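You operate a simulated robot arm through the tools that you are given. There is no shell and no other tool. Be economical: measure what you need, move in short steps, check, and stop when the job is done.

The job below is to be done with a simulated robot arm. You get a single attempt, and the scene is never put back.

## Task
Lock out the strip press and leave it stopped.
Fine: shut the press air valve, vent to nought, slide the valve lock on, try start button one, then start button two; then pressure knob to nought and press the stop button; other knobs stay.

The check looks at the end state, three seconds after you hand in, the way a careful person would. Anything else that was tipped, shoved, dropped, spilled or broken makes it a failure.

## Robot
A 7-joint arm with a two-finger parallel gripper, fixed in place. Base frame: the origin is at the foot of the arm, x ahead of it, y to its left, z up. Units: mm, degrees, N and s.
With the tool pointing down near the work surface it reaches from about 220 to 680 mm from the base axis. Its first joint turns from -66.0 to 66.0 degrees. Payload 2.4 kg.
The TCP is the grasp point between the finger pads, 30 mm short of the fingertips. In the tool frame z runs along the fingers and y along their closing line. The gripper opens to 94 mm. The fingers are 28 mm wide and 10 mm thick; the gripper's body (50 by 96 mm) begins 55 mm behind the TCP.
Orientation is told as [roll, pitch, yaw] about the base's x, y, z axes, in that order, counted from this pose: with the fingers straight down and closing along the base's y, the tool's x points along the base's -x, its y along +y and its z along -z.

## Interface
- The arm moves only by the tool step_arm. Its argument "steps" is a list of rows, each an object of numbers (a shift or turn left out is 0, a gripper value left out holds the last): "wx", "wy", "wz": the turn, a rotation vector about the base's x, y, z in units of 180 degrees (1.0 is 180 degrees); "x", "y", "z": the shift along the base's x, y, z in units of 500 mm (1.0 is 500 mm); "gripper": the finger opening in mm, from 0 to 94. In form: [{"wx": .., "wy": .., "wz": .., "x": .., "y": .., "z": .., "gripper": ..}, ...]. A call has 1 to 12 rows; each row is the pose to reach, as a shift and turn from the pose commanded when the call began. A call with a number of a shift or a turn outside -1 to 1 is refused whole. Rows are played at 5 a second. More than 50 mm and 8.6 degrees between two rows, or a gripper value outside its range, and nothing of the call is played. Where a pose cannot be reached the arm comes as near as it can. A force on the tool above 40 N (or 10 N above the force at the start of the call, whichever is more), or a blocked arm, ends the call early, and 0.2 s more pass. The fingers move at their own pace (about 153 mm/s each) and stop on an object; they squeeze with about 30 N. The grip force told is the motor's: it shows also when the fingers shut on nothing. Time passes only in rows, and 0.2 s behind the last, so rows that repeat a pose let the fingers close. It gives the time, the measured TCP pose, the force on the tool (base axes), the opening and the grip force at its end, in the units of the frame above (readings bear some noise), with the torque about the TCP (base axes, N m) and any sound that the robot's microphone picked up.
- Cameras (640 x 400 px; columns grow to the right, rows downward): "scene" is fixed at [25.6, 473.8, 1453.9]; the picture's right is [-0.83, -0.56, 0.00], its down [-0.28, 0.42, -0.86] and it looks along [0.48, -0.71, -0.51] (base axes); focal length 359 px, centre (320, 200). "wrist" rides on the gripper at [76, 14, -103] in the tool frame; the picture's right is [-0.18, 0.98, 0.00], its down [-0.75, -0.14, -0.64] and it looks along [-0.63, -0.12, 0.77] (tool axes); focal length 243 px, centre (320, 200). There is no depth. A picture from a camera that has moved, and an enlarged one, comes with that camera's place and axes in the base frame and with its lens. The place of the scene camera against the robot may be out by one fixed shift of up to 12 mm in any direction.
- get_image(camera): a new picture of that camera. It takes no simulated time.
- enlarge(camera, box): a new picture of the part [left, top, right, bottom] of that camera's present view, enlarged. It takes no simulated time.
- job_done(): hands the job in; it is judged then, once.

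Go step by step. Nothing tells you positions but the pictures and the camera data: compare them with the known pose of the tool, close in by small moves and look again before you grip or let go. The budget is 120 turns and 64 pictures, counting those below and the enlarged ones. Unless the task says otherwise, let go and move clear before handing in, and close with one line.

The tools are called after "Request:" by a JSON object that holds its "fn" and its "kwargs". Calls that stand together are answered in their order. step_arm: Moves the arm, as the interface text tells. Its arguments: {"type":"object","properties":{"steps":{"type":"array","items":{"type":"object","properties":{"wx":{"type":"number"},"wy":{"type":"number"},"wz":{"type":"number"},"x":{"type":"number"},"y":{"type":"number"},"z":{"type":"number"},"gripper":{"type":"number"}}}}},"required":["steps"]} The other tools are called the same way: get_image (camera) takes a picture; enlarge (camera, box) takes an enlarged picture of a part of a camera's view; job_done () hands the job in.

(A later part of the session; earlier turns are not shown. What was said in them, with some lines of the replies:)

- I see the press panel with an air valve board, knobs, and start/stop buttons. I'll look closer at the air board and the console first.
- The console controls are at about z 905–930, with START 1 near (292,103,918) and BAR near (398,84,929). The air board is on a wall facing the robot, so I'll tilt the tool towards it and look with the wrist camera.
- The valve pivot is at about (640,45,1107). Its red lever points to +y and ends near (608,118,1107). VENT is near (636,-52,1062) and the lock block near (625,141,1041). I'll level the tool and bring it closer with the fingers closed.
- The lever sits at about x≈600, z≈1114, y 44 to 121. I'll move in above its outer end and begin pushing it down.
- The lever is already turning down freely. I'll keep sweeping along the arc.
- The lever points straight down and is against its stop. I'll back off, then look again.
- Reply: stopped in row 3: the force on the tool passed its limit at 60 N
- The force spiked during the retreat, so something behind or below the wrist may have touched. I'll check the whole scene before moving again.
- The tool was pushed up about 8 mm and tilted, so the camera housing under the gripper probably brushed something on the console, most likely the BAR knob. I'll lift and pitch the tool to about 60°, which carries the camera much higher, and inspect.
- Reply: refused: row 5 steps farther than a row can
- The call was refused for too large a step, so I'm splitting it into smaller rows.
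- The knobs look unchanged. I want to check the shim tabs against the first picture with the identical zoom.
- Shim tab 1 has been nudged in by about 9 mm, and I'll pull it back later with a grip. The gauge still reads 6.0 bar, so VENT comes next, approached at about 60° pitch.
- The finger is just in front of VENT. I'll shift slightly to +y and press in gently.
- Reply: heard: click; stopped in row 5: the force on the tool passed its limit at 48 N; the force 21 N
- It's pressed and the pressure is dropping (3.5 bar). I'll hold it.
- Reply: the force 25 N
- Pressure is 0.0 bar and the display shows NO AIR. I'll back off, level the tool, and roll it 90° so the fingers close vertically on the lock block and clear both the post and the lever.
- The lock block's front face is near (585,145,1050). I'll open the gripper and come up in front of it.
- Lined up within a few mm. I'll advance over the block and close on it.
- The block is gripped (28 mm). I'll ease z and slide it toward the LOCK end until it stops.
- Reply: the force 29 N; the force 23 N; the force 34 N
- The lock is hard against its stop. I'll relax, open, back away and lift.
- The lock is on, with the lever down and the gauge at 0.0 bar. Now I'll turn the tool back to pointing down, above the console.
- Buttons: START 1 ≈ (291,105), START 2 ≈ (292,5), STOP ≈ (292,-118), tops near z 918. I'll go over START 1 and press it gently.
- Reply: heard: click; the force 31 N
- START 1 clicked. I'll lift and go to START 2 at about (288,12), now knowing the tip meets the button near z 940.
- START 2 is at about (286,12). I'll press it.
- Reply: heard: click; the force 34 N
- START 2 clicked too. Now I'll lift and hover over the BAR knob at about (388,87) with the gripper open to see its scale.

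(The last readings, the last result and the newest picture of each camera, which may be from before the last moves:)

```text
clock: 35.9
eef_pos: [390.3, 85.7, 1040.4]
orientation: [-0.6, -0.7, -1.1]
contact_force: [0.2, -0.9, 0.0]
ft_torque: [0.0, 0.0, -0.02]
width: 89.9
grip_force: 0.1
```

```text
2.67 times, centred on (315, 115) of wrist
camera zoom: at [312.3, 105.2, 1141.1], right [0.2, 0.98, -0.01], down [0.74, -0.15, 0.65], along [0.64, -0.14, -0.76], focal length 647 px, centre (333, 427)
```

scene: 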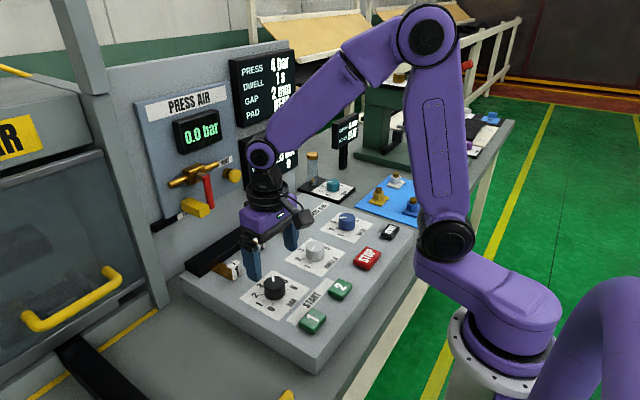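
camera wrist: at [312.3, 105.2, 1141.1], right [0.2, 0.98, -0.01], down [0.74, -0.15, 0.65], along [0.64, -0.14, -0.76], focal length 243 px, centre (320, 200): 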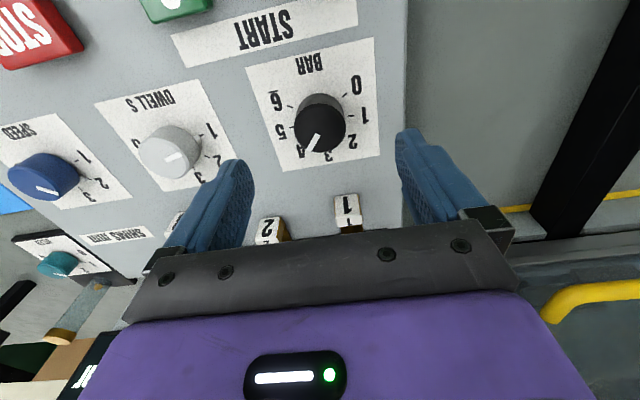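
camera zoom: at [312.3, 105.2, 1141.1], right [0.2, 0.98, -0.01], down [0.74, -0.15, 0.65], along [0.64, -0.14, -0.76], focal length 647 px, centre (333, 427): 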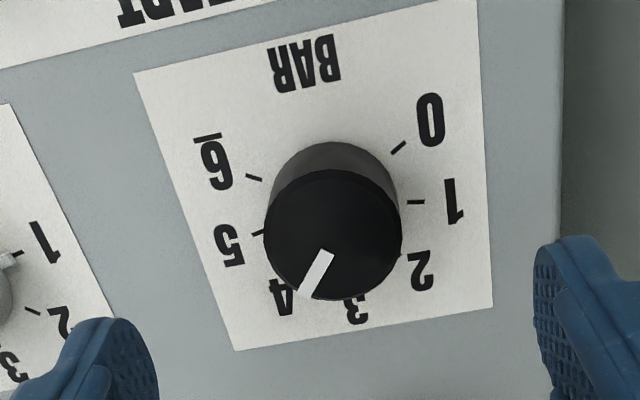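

The scale has 40° per bar, so going from 4 to 0 is +160° about z. The knob centre is about (396.6,85.7) with its top near z 948. I'll pre-rotate the tool by −80° above it.

Request:
{"fn": "step_arm", "kwargs": {"steps": [{"wz": -0.044, "x": 0.012}, {"wz": -0.088, "x": 0.012}, {"wz": -0.132, "x": 0.012}, {"wz": -0.176, "x": 0.012}, {"wz": -0.22, "x": 0.012}, {"wz": -0.264, "x": 0.012}, {"wz": -0.308, "x": 0.012}, {"wz": -0.352, "x": 0.012}, {"wz": -0.396, "x": 0.012}, {"wz": -0.438, "x": 0.012}, {"wz": -0.438, "x": 0.012, "z": -0.06}, {"wz": -0.438, "x": 0.012, "z": -0.1}]}}

Request:
{"fn": "get_image", "kwargs": {"camera": "wrist"}}

Request:
{"fn": "enlarge", "kwargs": {"camera": "scene", "box": [200, 210, 360, 330]}}

```text
clock: 38.5
eef_pos: [396.6, 86.2, 991.5]
orientation: [-0.7, -0.8, -80.1]
contact_force: [-0.8, 0.1, 0.3]
ft_torque: [0.03, -0.02, -0.02]
width: 89.9
grip_force: 0.0
```

```text
19 pictures are left
camera wrist: at [398.1, 166.6, 1091.9], right [1.0, -0.01, -0.01], down [0.0, -0.76, 0.65], along [-0.01, -0.65, -0.76], focal length 243 px, centre (320, 200)
```

wrist: 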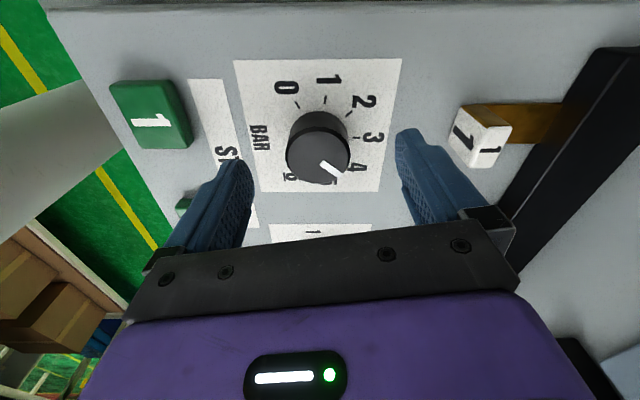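

```text
3.33 times, centred on (280, 270) of scene
camera zoom: at [25.6, 473.8, 1453.9], right [-0.83, -0.56, 0.0], down [-0.28, 0.42, -0.86], along [0.48, -0.71, -0.51], focal length 1195 px, centre (453, -33)
```

zoom: 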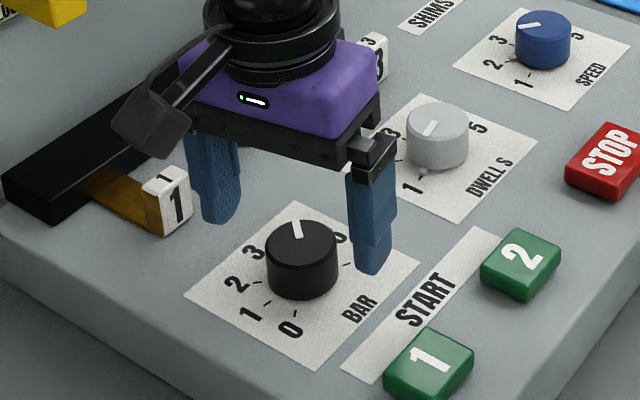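

Centred within a couple of mm. I'll descend around the knob and close.

Request:
{"fn": "step_arm", "kwargs": {"steps": [{"x": -0.001, "y": -0.003, "z": -0.03}, {"x": -0.001, "y": -0.003, "z": -0.06}, {"x": -0.001, "y": -0.003, "z": -0.06, "gripper": 60}, {"x": -0.001, "y": -0.003, "z": -0.06, "gripper": 46}, {"x": -0.001, "y": -0.003, "z": -0.06, "gripper": 36}, {"x": -0.001, "y": -0.003, "z": -0.06}]}}

```text
clock: 39.9
eef_pos: [394.5, 84.8, 962.6]
orientation: [-0.7, -0.7, -79.9]
contact_force: [-0.6, 0.7, -11.4]
ft_torque: [-0.01, -1.64, -0.04]
width: 42.0
grip_force: 44.7
```

Gripped at 42 mm. Turning +80° first.

Request:
{"fn": "step_arm", "kwargs": {"steps": [{"wz": 0.04}, {"wz": 0.08}, {"wz": 0.12}, {"wz": 0.16}, {"wz": 0.2}, {"wz": 0.24}, {"wz": 0.28}, {"wz": 0.32}, {"wz": 0.36}, {"wz": 0.4}, {"wz": 0.444}]}}

Request:
{"fn": "get_image", "kwargs": {"camera": "wrist"}}

```text
clock: 42.3
eef_pos: [393.7, 85.1, 960.9]
orientation: [-0.6, -0.9, 0.2]
contact_force: [6.5, 1.9, 33.8]
ft_torque: [1.15, -0.23, 0.04]
width: 41.9
grip_force: 45.0
```

```text
17 pictures are left
camera wrist: at [316.9, 101.4, 1061.3], right [0.18, 0.98, -0.01], down [0.74, -0.13, 0.66], along [0.64, -0.13, -0.76], focal length 243 px, centre (320, 200)
```

wrist: 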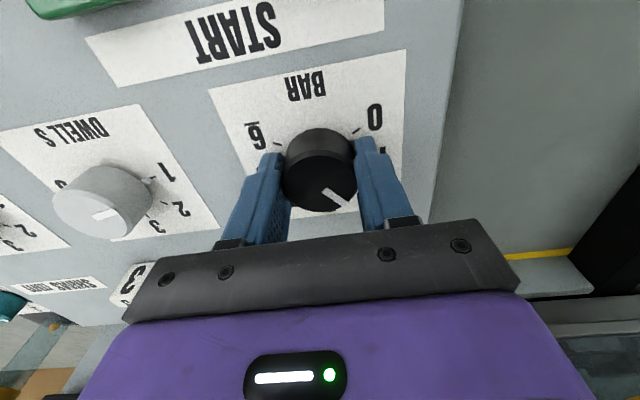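

It's turning properly and the pointer is at about 2. I'll ease z a touch and turn the remaining 80°.

Request:
{"fn": "step_arm", "kwargs": {"steps": [{"z": 0.003, "wz": 0.03}, {"z": 0.003, "wz": 0.075}, {"z": 0.003, "wz": 0.12}, {"z": 0.003, "wz": 0.16}, {"z": 0.003, "wz": 0.2}, {"z": 0.003, "wz": 0.24}, {"z": 0.003, "wz": 0.28}, {"z": 0.003, "wz": 0.32}, {"z": 0.003, "wz": 0.36}, {"z": 0.003, "wz": 0.4}, {"z": 0.003, "wz": 0.446}, {"z": 0.003, "wz": 0.446}]}}

Request:
{"fn": "get_image", "kwargs": {"camera": "wrist"}}

Request:
{"fn": "enlarge", "kwargs": {"camera": "scene", "box": [200, 30, 360, 180]}}

```text
clock: 44.9
eef_pos: [395.1, 83.1, 961.7]
orientation: [-0.7, -0.7, 80.3]
contact_force: [15.2, -13.2, -23.8]
ft_torque: [-0.45, 1.02, 0.04]
width: 41.6
grip_force: 44.5
```

```text
16 pictures are left
camera wrist: at [365.9, 11.6, 1062.7], right [-0.94, 0.35, -0.01], down [0.26, 0.71, 0.65], along [0.23, 0.61, -0.76], focal length 243 px, centre (320, 200)
```

wrist: 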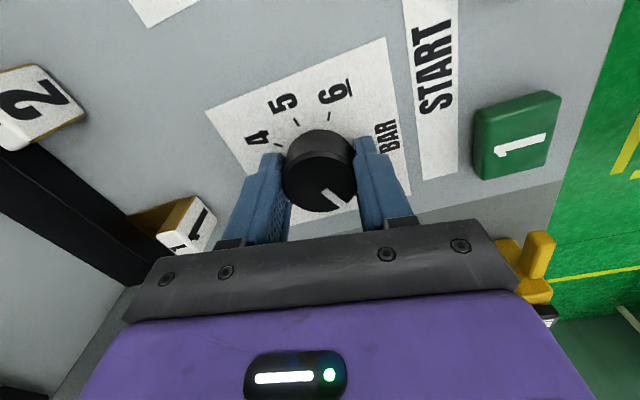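

```text
2.67 times, centred on (280, 105) of scene
camera zoom: at [26.4, 473.5, 1453.9], right [-0.83, -0.56, 0.0], down [-0.28, 0.42, -0.86], along [0.48, -0.71, -0.51], focal length 956 px, centre (427, 453)
```

zoom: 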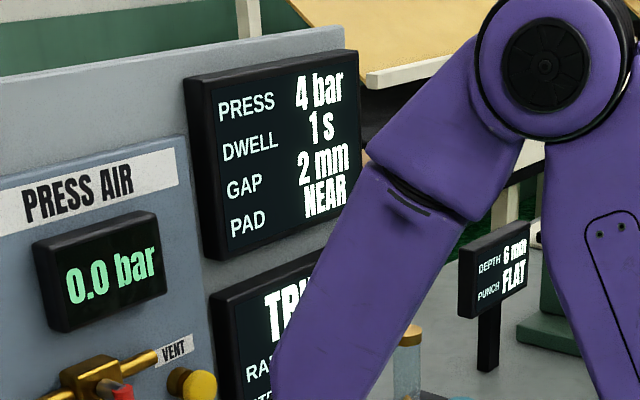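

The knob has followed the full 160°. I'll release, lift straight up and verify the pointer.

Request:
{"fn": "step_arm", "kwargs": {"steps": [{"gripper": 60}, {"gripper": 88}, {"gripper": 88}, {"z": 0.06}, {"z": 0.14}, {"z": 0.16, "wz": -0.04}, {"z": 0.16, "wz": -0.085}, {"z": 0.16, "wz": -0.13}, {"z": 0.16, "wz": -0.175}, {"z": 0.16, "wz": -0.22}, {"z": 0.16, "wz": -0.265}, {"z": 0.16, "wz": -0.31}]}}

Request:
{"fn": "step_arm", "kwargs": {"steps": [{"wz": -0.045}, {"wz": -0.09}, {"wz": -0.136}, {"wz": -0.136}]}}

Request:
{"fn": "enlarge", "kwargs": {"camera": "wrist", "box": [120, 20, 440, 240]}}

Request:
{"fn": "get_image", "kwargs": {"camera": "scene"}}

```text
clock: 47.5
eef_pos: [394.1, 84.5, 1041.7]
orientation: [-0.7, -0.7, 24.3]
contact_force: [0.4, 0.3, -0.5]
ft_torque: [0.03, -0.03, -0.06]
width: 87.9
grip_force: 0.2
```

```text
clock: 48.5
eef_pos: [395.8, 83.5, 1042.1]
orientation: [-0.6, -0.7, -0.3]
contact_force: [-0.4, -0.5, 0.0]
ft_torque: [0.02, -0.01, -0.01]
width: 87.8
grip_force: 0.1
```

```text
1.82 times, centred on (280, 130) of wrist
camera zoom: at [317.3, 101.6, 1142.7], right [0.19, 0.98, -0.01], down [0.75, -0.14, 0.65], along [0.64, -0.13, -0.76], focal length 441 px, centre (393, 327)
```

zoom: 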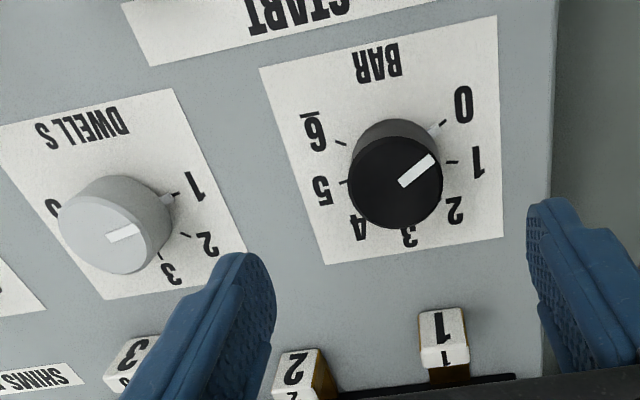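

```text
13 pictures are left
```

scene: 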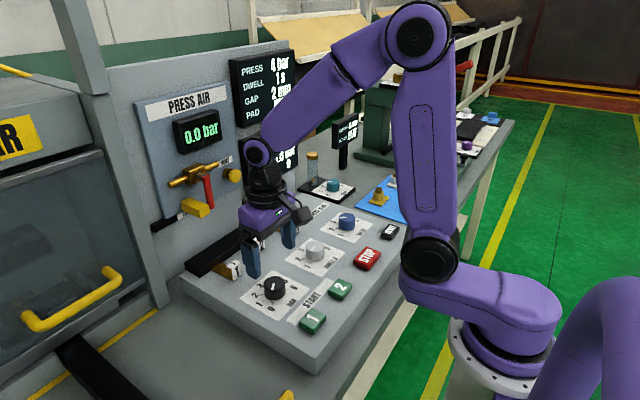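

The pointer sits on the 0 tick (about 30.6° against a 30° target), and DWELL is unchanged. Now I'll restore shim tab 1, which I nudged inward by about 12 mm. First I'll hover over it at about (495,97).

Request:
{"fn": "step_arm", "kwargs": {"steps": [{"x": 0.07, "y": 0.01, "gripper": 60}, {"x": 0.14, "y": 0.02}, {"x": 0.2, "y": 0.026}, {"x": 0.2, "y": 0.026, "z": -0.05}]}}

Request:
{"fn": "get_image", "kwargs": {"camera": "wrist"}}

Request:
{"fn": "enlarge", "kwargs": {"camera": "scene", "box": [170, 170, 430, 380]}}

```text
clock: 49.5
eef_pos: [492.7, 96.9, 1016.6]
orientation: [-0.7, -0.6, -0.2]
contact_force: [0.8, 0.0, 0.3]
ft_torque: [-0.01, 0.02, 0.0]
width: 59.8
grip_force: 0.1
```

```text
12 pictures are left
camera wrist: at [414.5, 113.9, 1118.2], right [0.19, 0.98, -0.01], down [0.75, -0.13, 0.65], along [0.64, -0.13, -0.76], focal length 243 px, centre (320, 200)
```

wrist: 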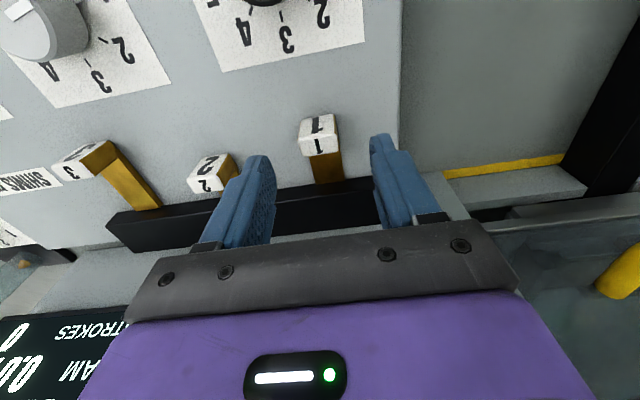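

```text
1.90 times, centred on (300, 275) of scene
camera zoom: at [25.7, 473.8, 1453.9], right [-0.83, -0.56, 0.0], down [-0.28, 0.42, -0.86], along [0.48, -0.71, -0.51], focal length 683 px, centre (358, 57)
```

zoom: 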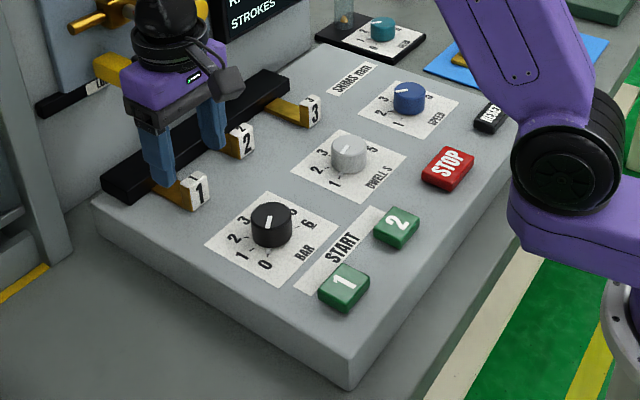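

Tag 1's top centre is at about (496,96). I'll descend and grip it.

Request:
{"fn": "step_arm", "kwargs": {"steps": [{"x": 0.004, "y": -0.002, "z": -0.04}, {"x": 0.004, "y": -0.002, "z": -0.08}, {"x": 0.004, "y": -0.002, "z": -0.095}, {"x": 0.004, "y": -0.002, "z": -0.095, "gripper": 40}, {"x": 0.004, "y": -0.002, "z": -0.095, "gripper": 28}, {"x": 0.004, "y": -0.002, "z": -0.095, "gripper": 16}, {"x": 0.004, "y": -0.002, "z": -0.095}]}}

```text
clock: 51.1
eef_pos: [495.9, 96.4, 970.5]
orientation: [-0.7, -0.6, -0.2]
contact_force: [-0.3, -8.5, -2.3]
ft_torque: [0.69, -0.17, 0.08]
width: 27.5
grip_force: 45.1
```

Gripped at 27.5 mm. I'll pull 12 mm towards the robot (-x) and compare.

Request:
{"fn": "step_arm", "kwargs": {"steps": [{"x": -0.008}, {"x": -0.016}, {"x": -0.024}, {"x": -0.024}]}}

Request:
{"fn": "get_image", "kwargs": {"camera": "wrist"}}

Request:
{"fn": "enlarge", "kwargs": {"camera": "scene", "box": [170, 170, 430, 380]}}

```text
clock: 52.1
eef_pos: [483.1, 95.9, 970.1]
orientation: [-0.8, -0.4, -0.1]
contact_force: [-0.8, -23.7, -19.2]
ft_torque: [0.52, -0.62, 0.04]
width: 27.5
grip_force: 44.8
```

```text
10 pictures are left
camera wrist: at [405.6, 112.3, 1070.7], right [0.19, 0.98, -0.01], down [0.75, -0.13, 0.65], along [0.64, -0.13, -0.76], focal length 243 px, centre (320, 200)
```

wrist: 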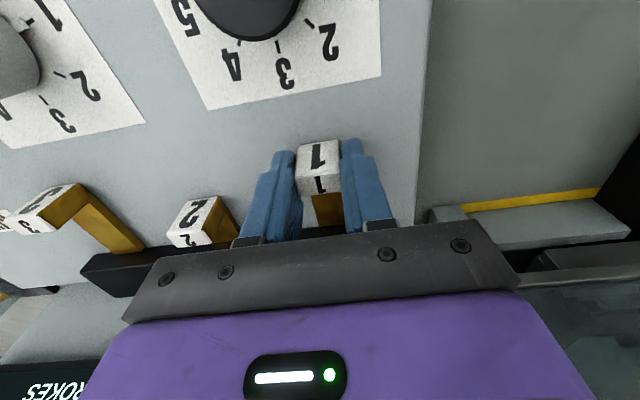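

```text
1.90 times, centred on (300, 275) of scene
camera zoom: at [26.0, 473.2, 1454.1], right [-0.83, -0.56, 0.0], down [-0.28, 0.42, -0.86], along [0.48, -0.71, -0.51], focal length 683 px, centre (358, 57)
```

zoom: 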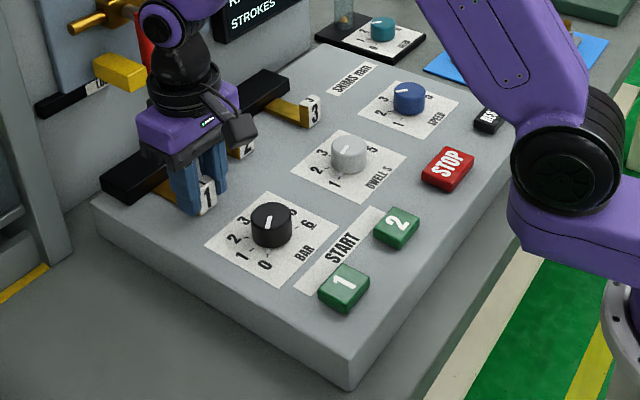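

It looks matched. I'll release, lift and verify with the same zoom.

Request:
{"fn": "step_arm", "kwargs": {"steps": [{"gripper": 40}, {"gripper": 50}, {"gripper": 50}, {"z": 0.06}, {"z": 0.14}, {"z": 0.18, "x": -0.07}, {"z": 0.18, "x": -0.14, "y": -0.06, "gripper": 0}, {"z": 0.18, "x": -0.21, "y": -0.12}, {"z": 0.18, "x": -0.27, "y": -0.19}, {"z": 0.16, "x": -0.33, "y": -0.26}, {"z": 0.14, "x": -0.38, "y": -0.33}, {"z": 0.1, "x": -0.386, "y": -0.4}]}}

Request:
{"fn": "enlarge", "kwargs": {"camera": "scene", "box": [170, 170, 430, 380]}}

Request:
{"fn": "get_image", "kwargs": {"camera": "wrist"}}

```text
clock: 54.7
eef_pos: [293.0, -102.6, 1021.0]
orientation: [-0.7, -0.7, 0.0]
contact_force: [0.6, 0.4, 0.3]
ft_torque: [-0.02, -0.03, 0.0]
width: 0.0
grip_force: 29.9
```

```text
1.90 times, centred on (300, 275) of scene
camera zoom: at [25.6, 473.9, 1453.9], right [-0.83, -0.56, 0.0], down [-0.28, 0.42, -0.86], along [0.48, -0.71, -0.51], focal length 683 px, centre (358, 57)
```

zoom: 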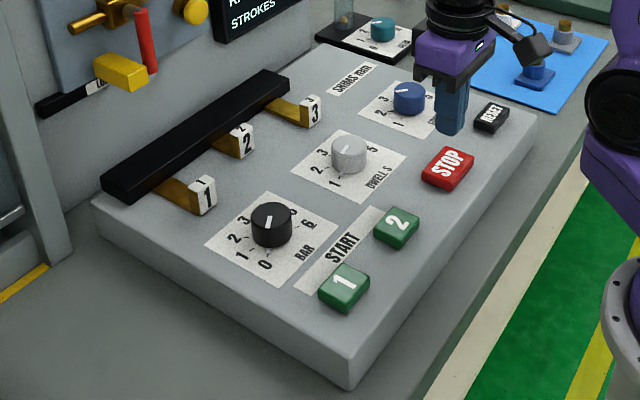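

```text
7 pictures are left
camera wrist: at [214.1, -86.4, 1122.3], right [0.18, 0.98, -0.01], down [0.75, -0.13, 0.65], along [0.64, -0.13, -0.76], focal length 243 px, centre (320, 200)
```

wrist: 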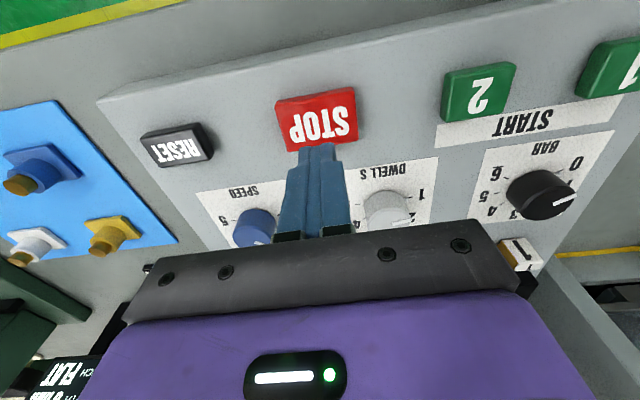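

The shim tab is back in its original place. STOP is centred at about (287,-105), so I'll press it.

Request:
{"fn": "step_arm", "kwargs": {"steps": [{"x": -0.012, "y": -0.004, "z": -0.04}, {"x": -0.012, "y": -0.004, "z": -0.08}, {"x": -0.012, "y": -0.004, "z": -0.094}, {"x": -0.012, "y": -0.004, "z": -0.102}, {"x": -0.012, "y": -0.004, "z": -0.108}, {"x": -0.012, "y": -0.004, "z": -0.114}]}}

```text
clock: 56.1
eef_pos: [285.3, -104.7, 965.3]
orientation: [-0.7, -0.7, -0.1]
contact_force: [-7.0, 2.6, 36.7]
ft_torque: [0.12, 0.6, 0.01]
width: 0.1
grip_force: 30.3
heard: click
stopped in row 6: the force on the tool passed its limit at 44 N (the readings are from after the stop); the commanded pose is now the measured one
```

STOP clicked. I'll lift clear and take a final look.

Request:
{"fn": "step_arm", "kwargs": {"steps": [{"z": 0.08}, {"z": 0.17}, {"z": 0.26}, {"z": 0.35}, {"z": 0.44}, {"z": 0.5}]}}

Request:
{"fn": "get_image", "kwargs": {"camera": "scene"}}

Request:
{"fn": "enlarge", "kwargs": {"camera": "scene", "box": [130, 40, 330, 230]}}

Request:
{"fn": "get_image", "kwargs": {"camera": "wrist"}}

```text
clock: 57.5
eef_pos: [286.4, -106.7, 1216.7]
orientation: [-0.7, -0.7, 0.0]
contact_force: [0.2, 0.1, -0.8]
ft_torque: [-0.01, 0.01, 0.03]
width: 0.1
grip_force: 30.2
```

```text
6 pictures are left
```

scene: 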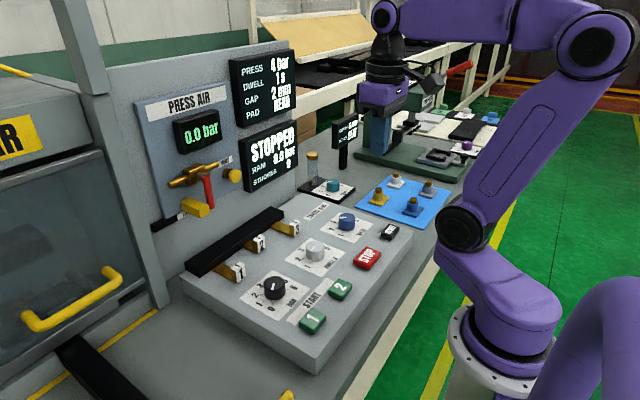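

```text
2.11 times, centred on (230, 135) of scene
camera zoom: at [25.6, 473.8, 1453.9], right [-0.83, -0.56, 0.0], down [-0.28, 0.42, -0.86], along [0.48, -0.71, -0.51], focal length 755 px, centre (510, 337)
```

zoom: 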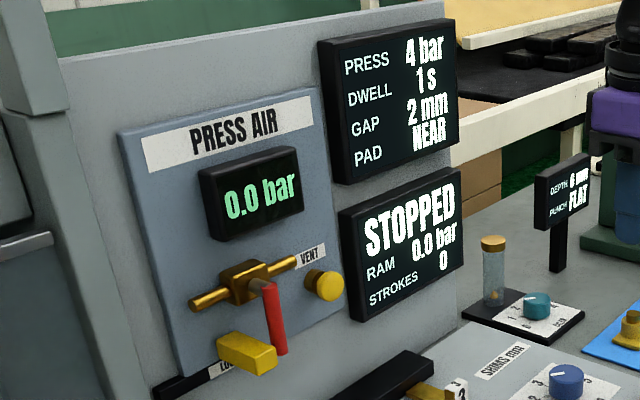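

```text
4 pictures are left
camera wrist: at [208.6, -90.5, 1316.8], right [0.18, 0.98, -0.01], down [0.75, -0.13, 0.65], along [0.64, -0.13, -0.76], focal length 243 px, centre (320, 200)
```

wrist: 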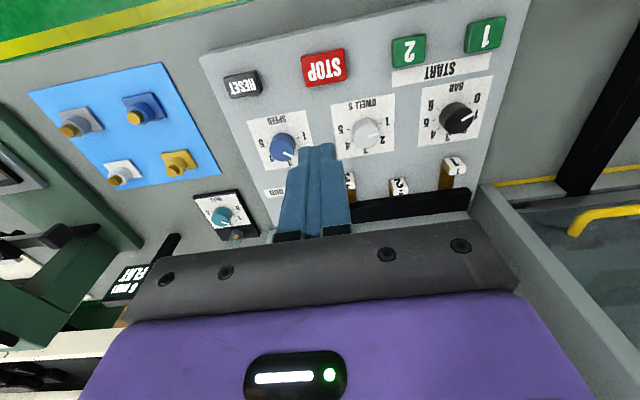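

The display reads STOPPED with the gauge at 0.0 bar. The lock is on, BAR is at 0 and the other knobs haven't moved, so I'm handing in.

Request:
{"fn": "job_done", "kwargs": {}}

```text
The job is handed in.
```

The strip press is locked out and stopped: air valve shut, vented to 0.0 bar, lock on, both start buttons tried with 0 strokes, pressure knob at 0, and STOP pressed; I nudged shim tab 1 in about 12 mm along the way and pulled it back to match the first picture.
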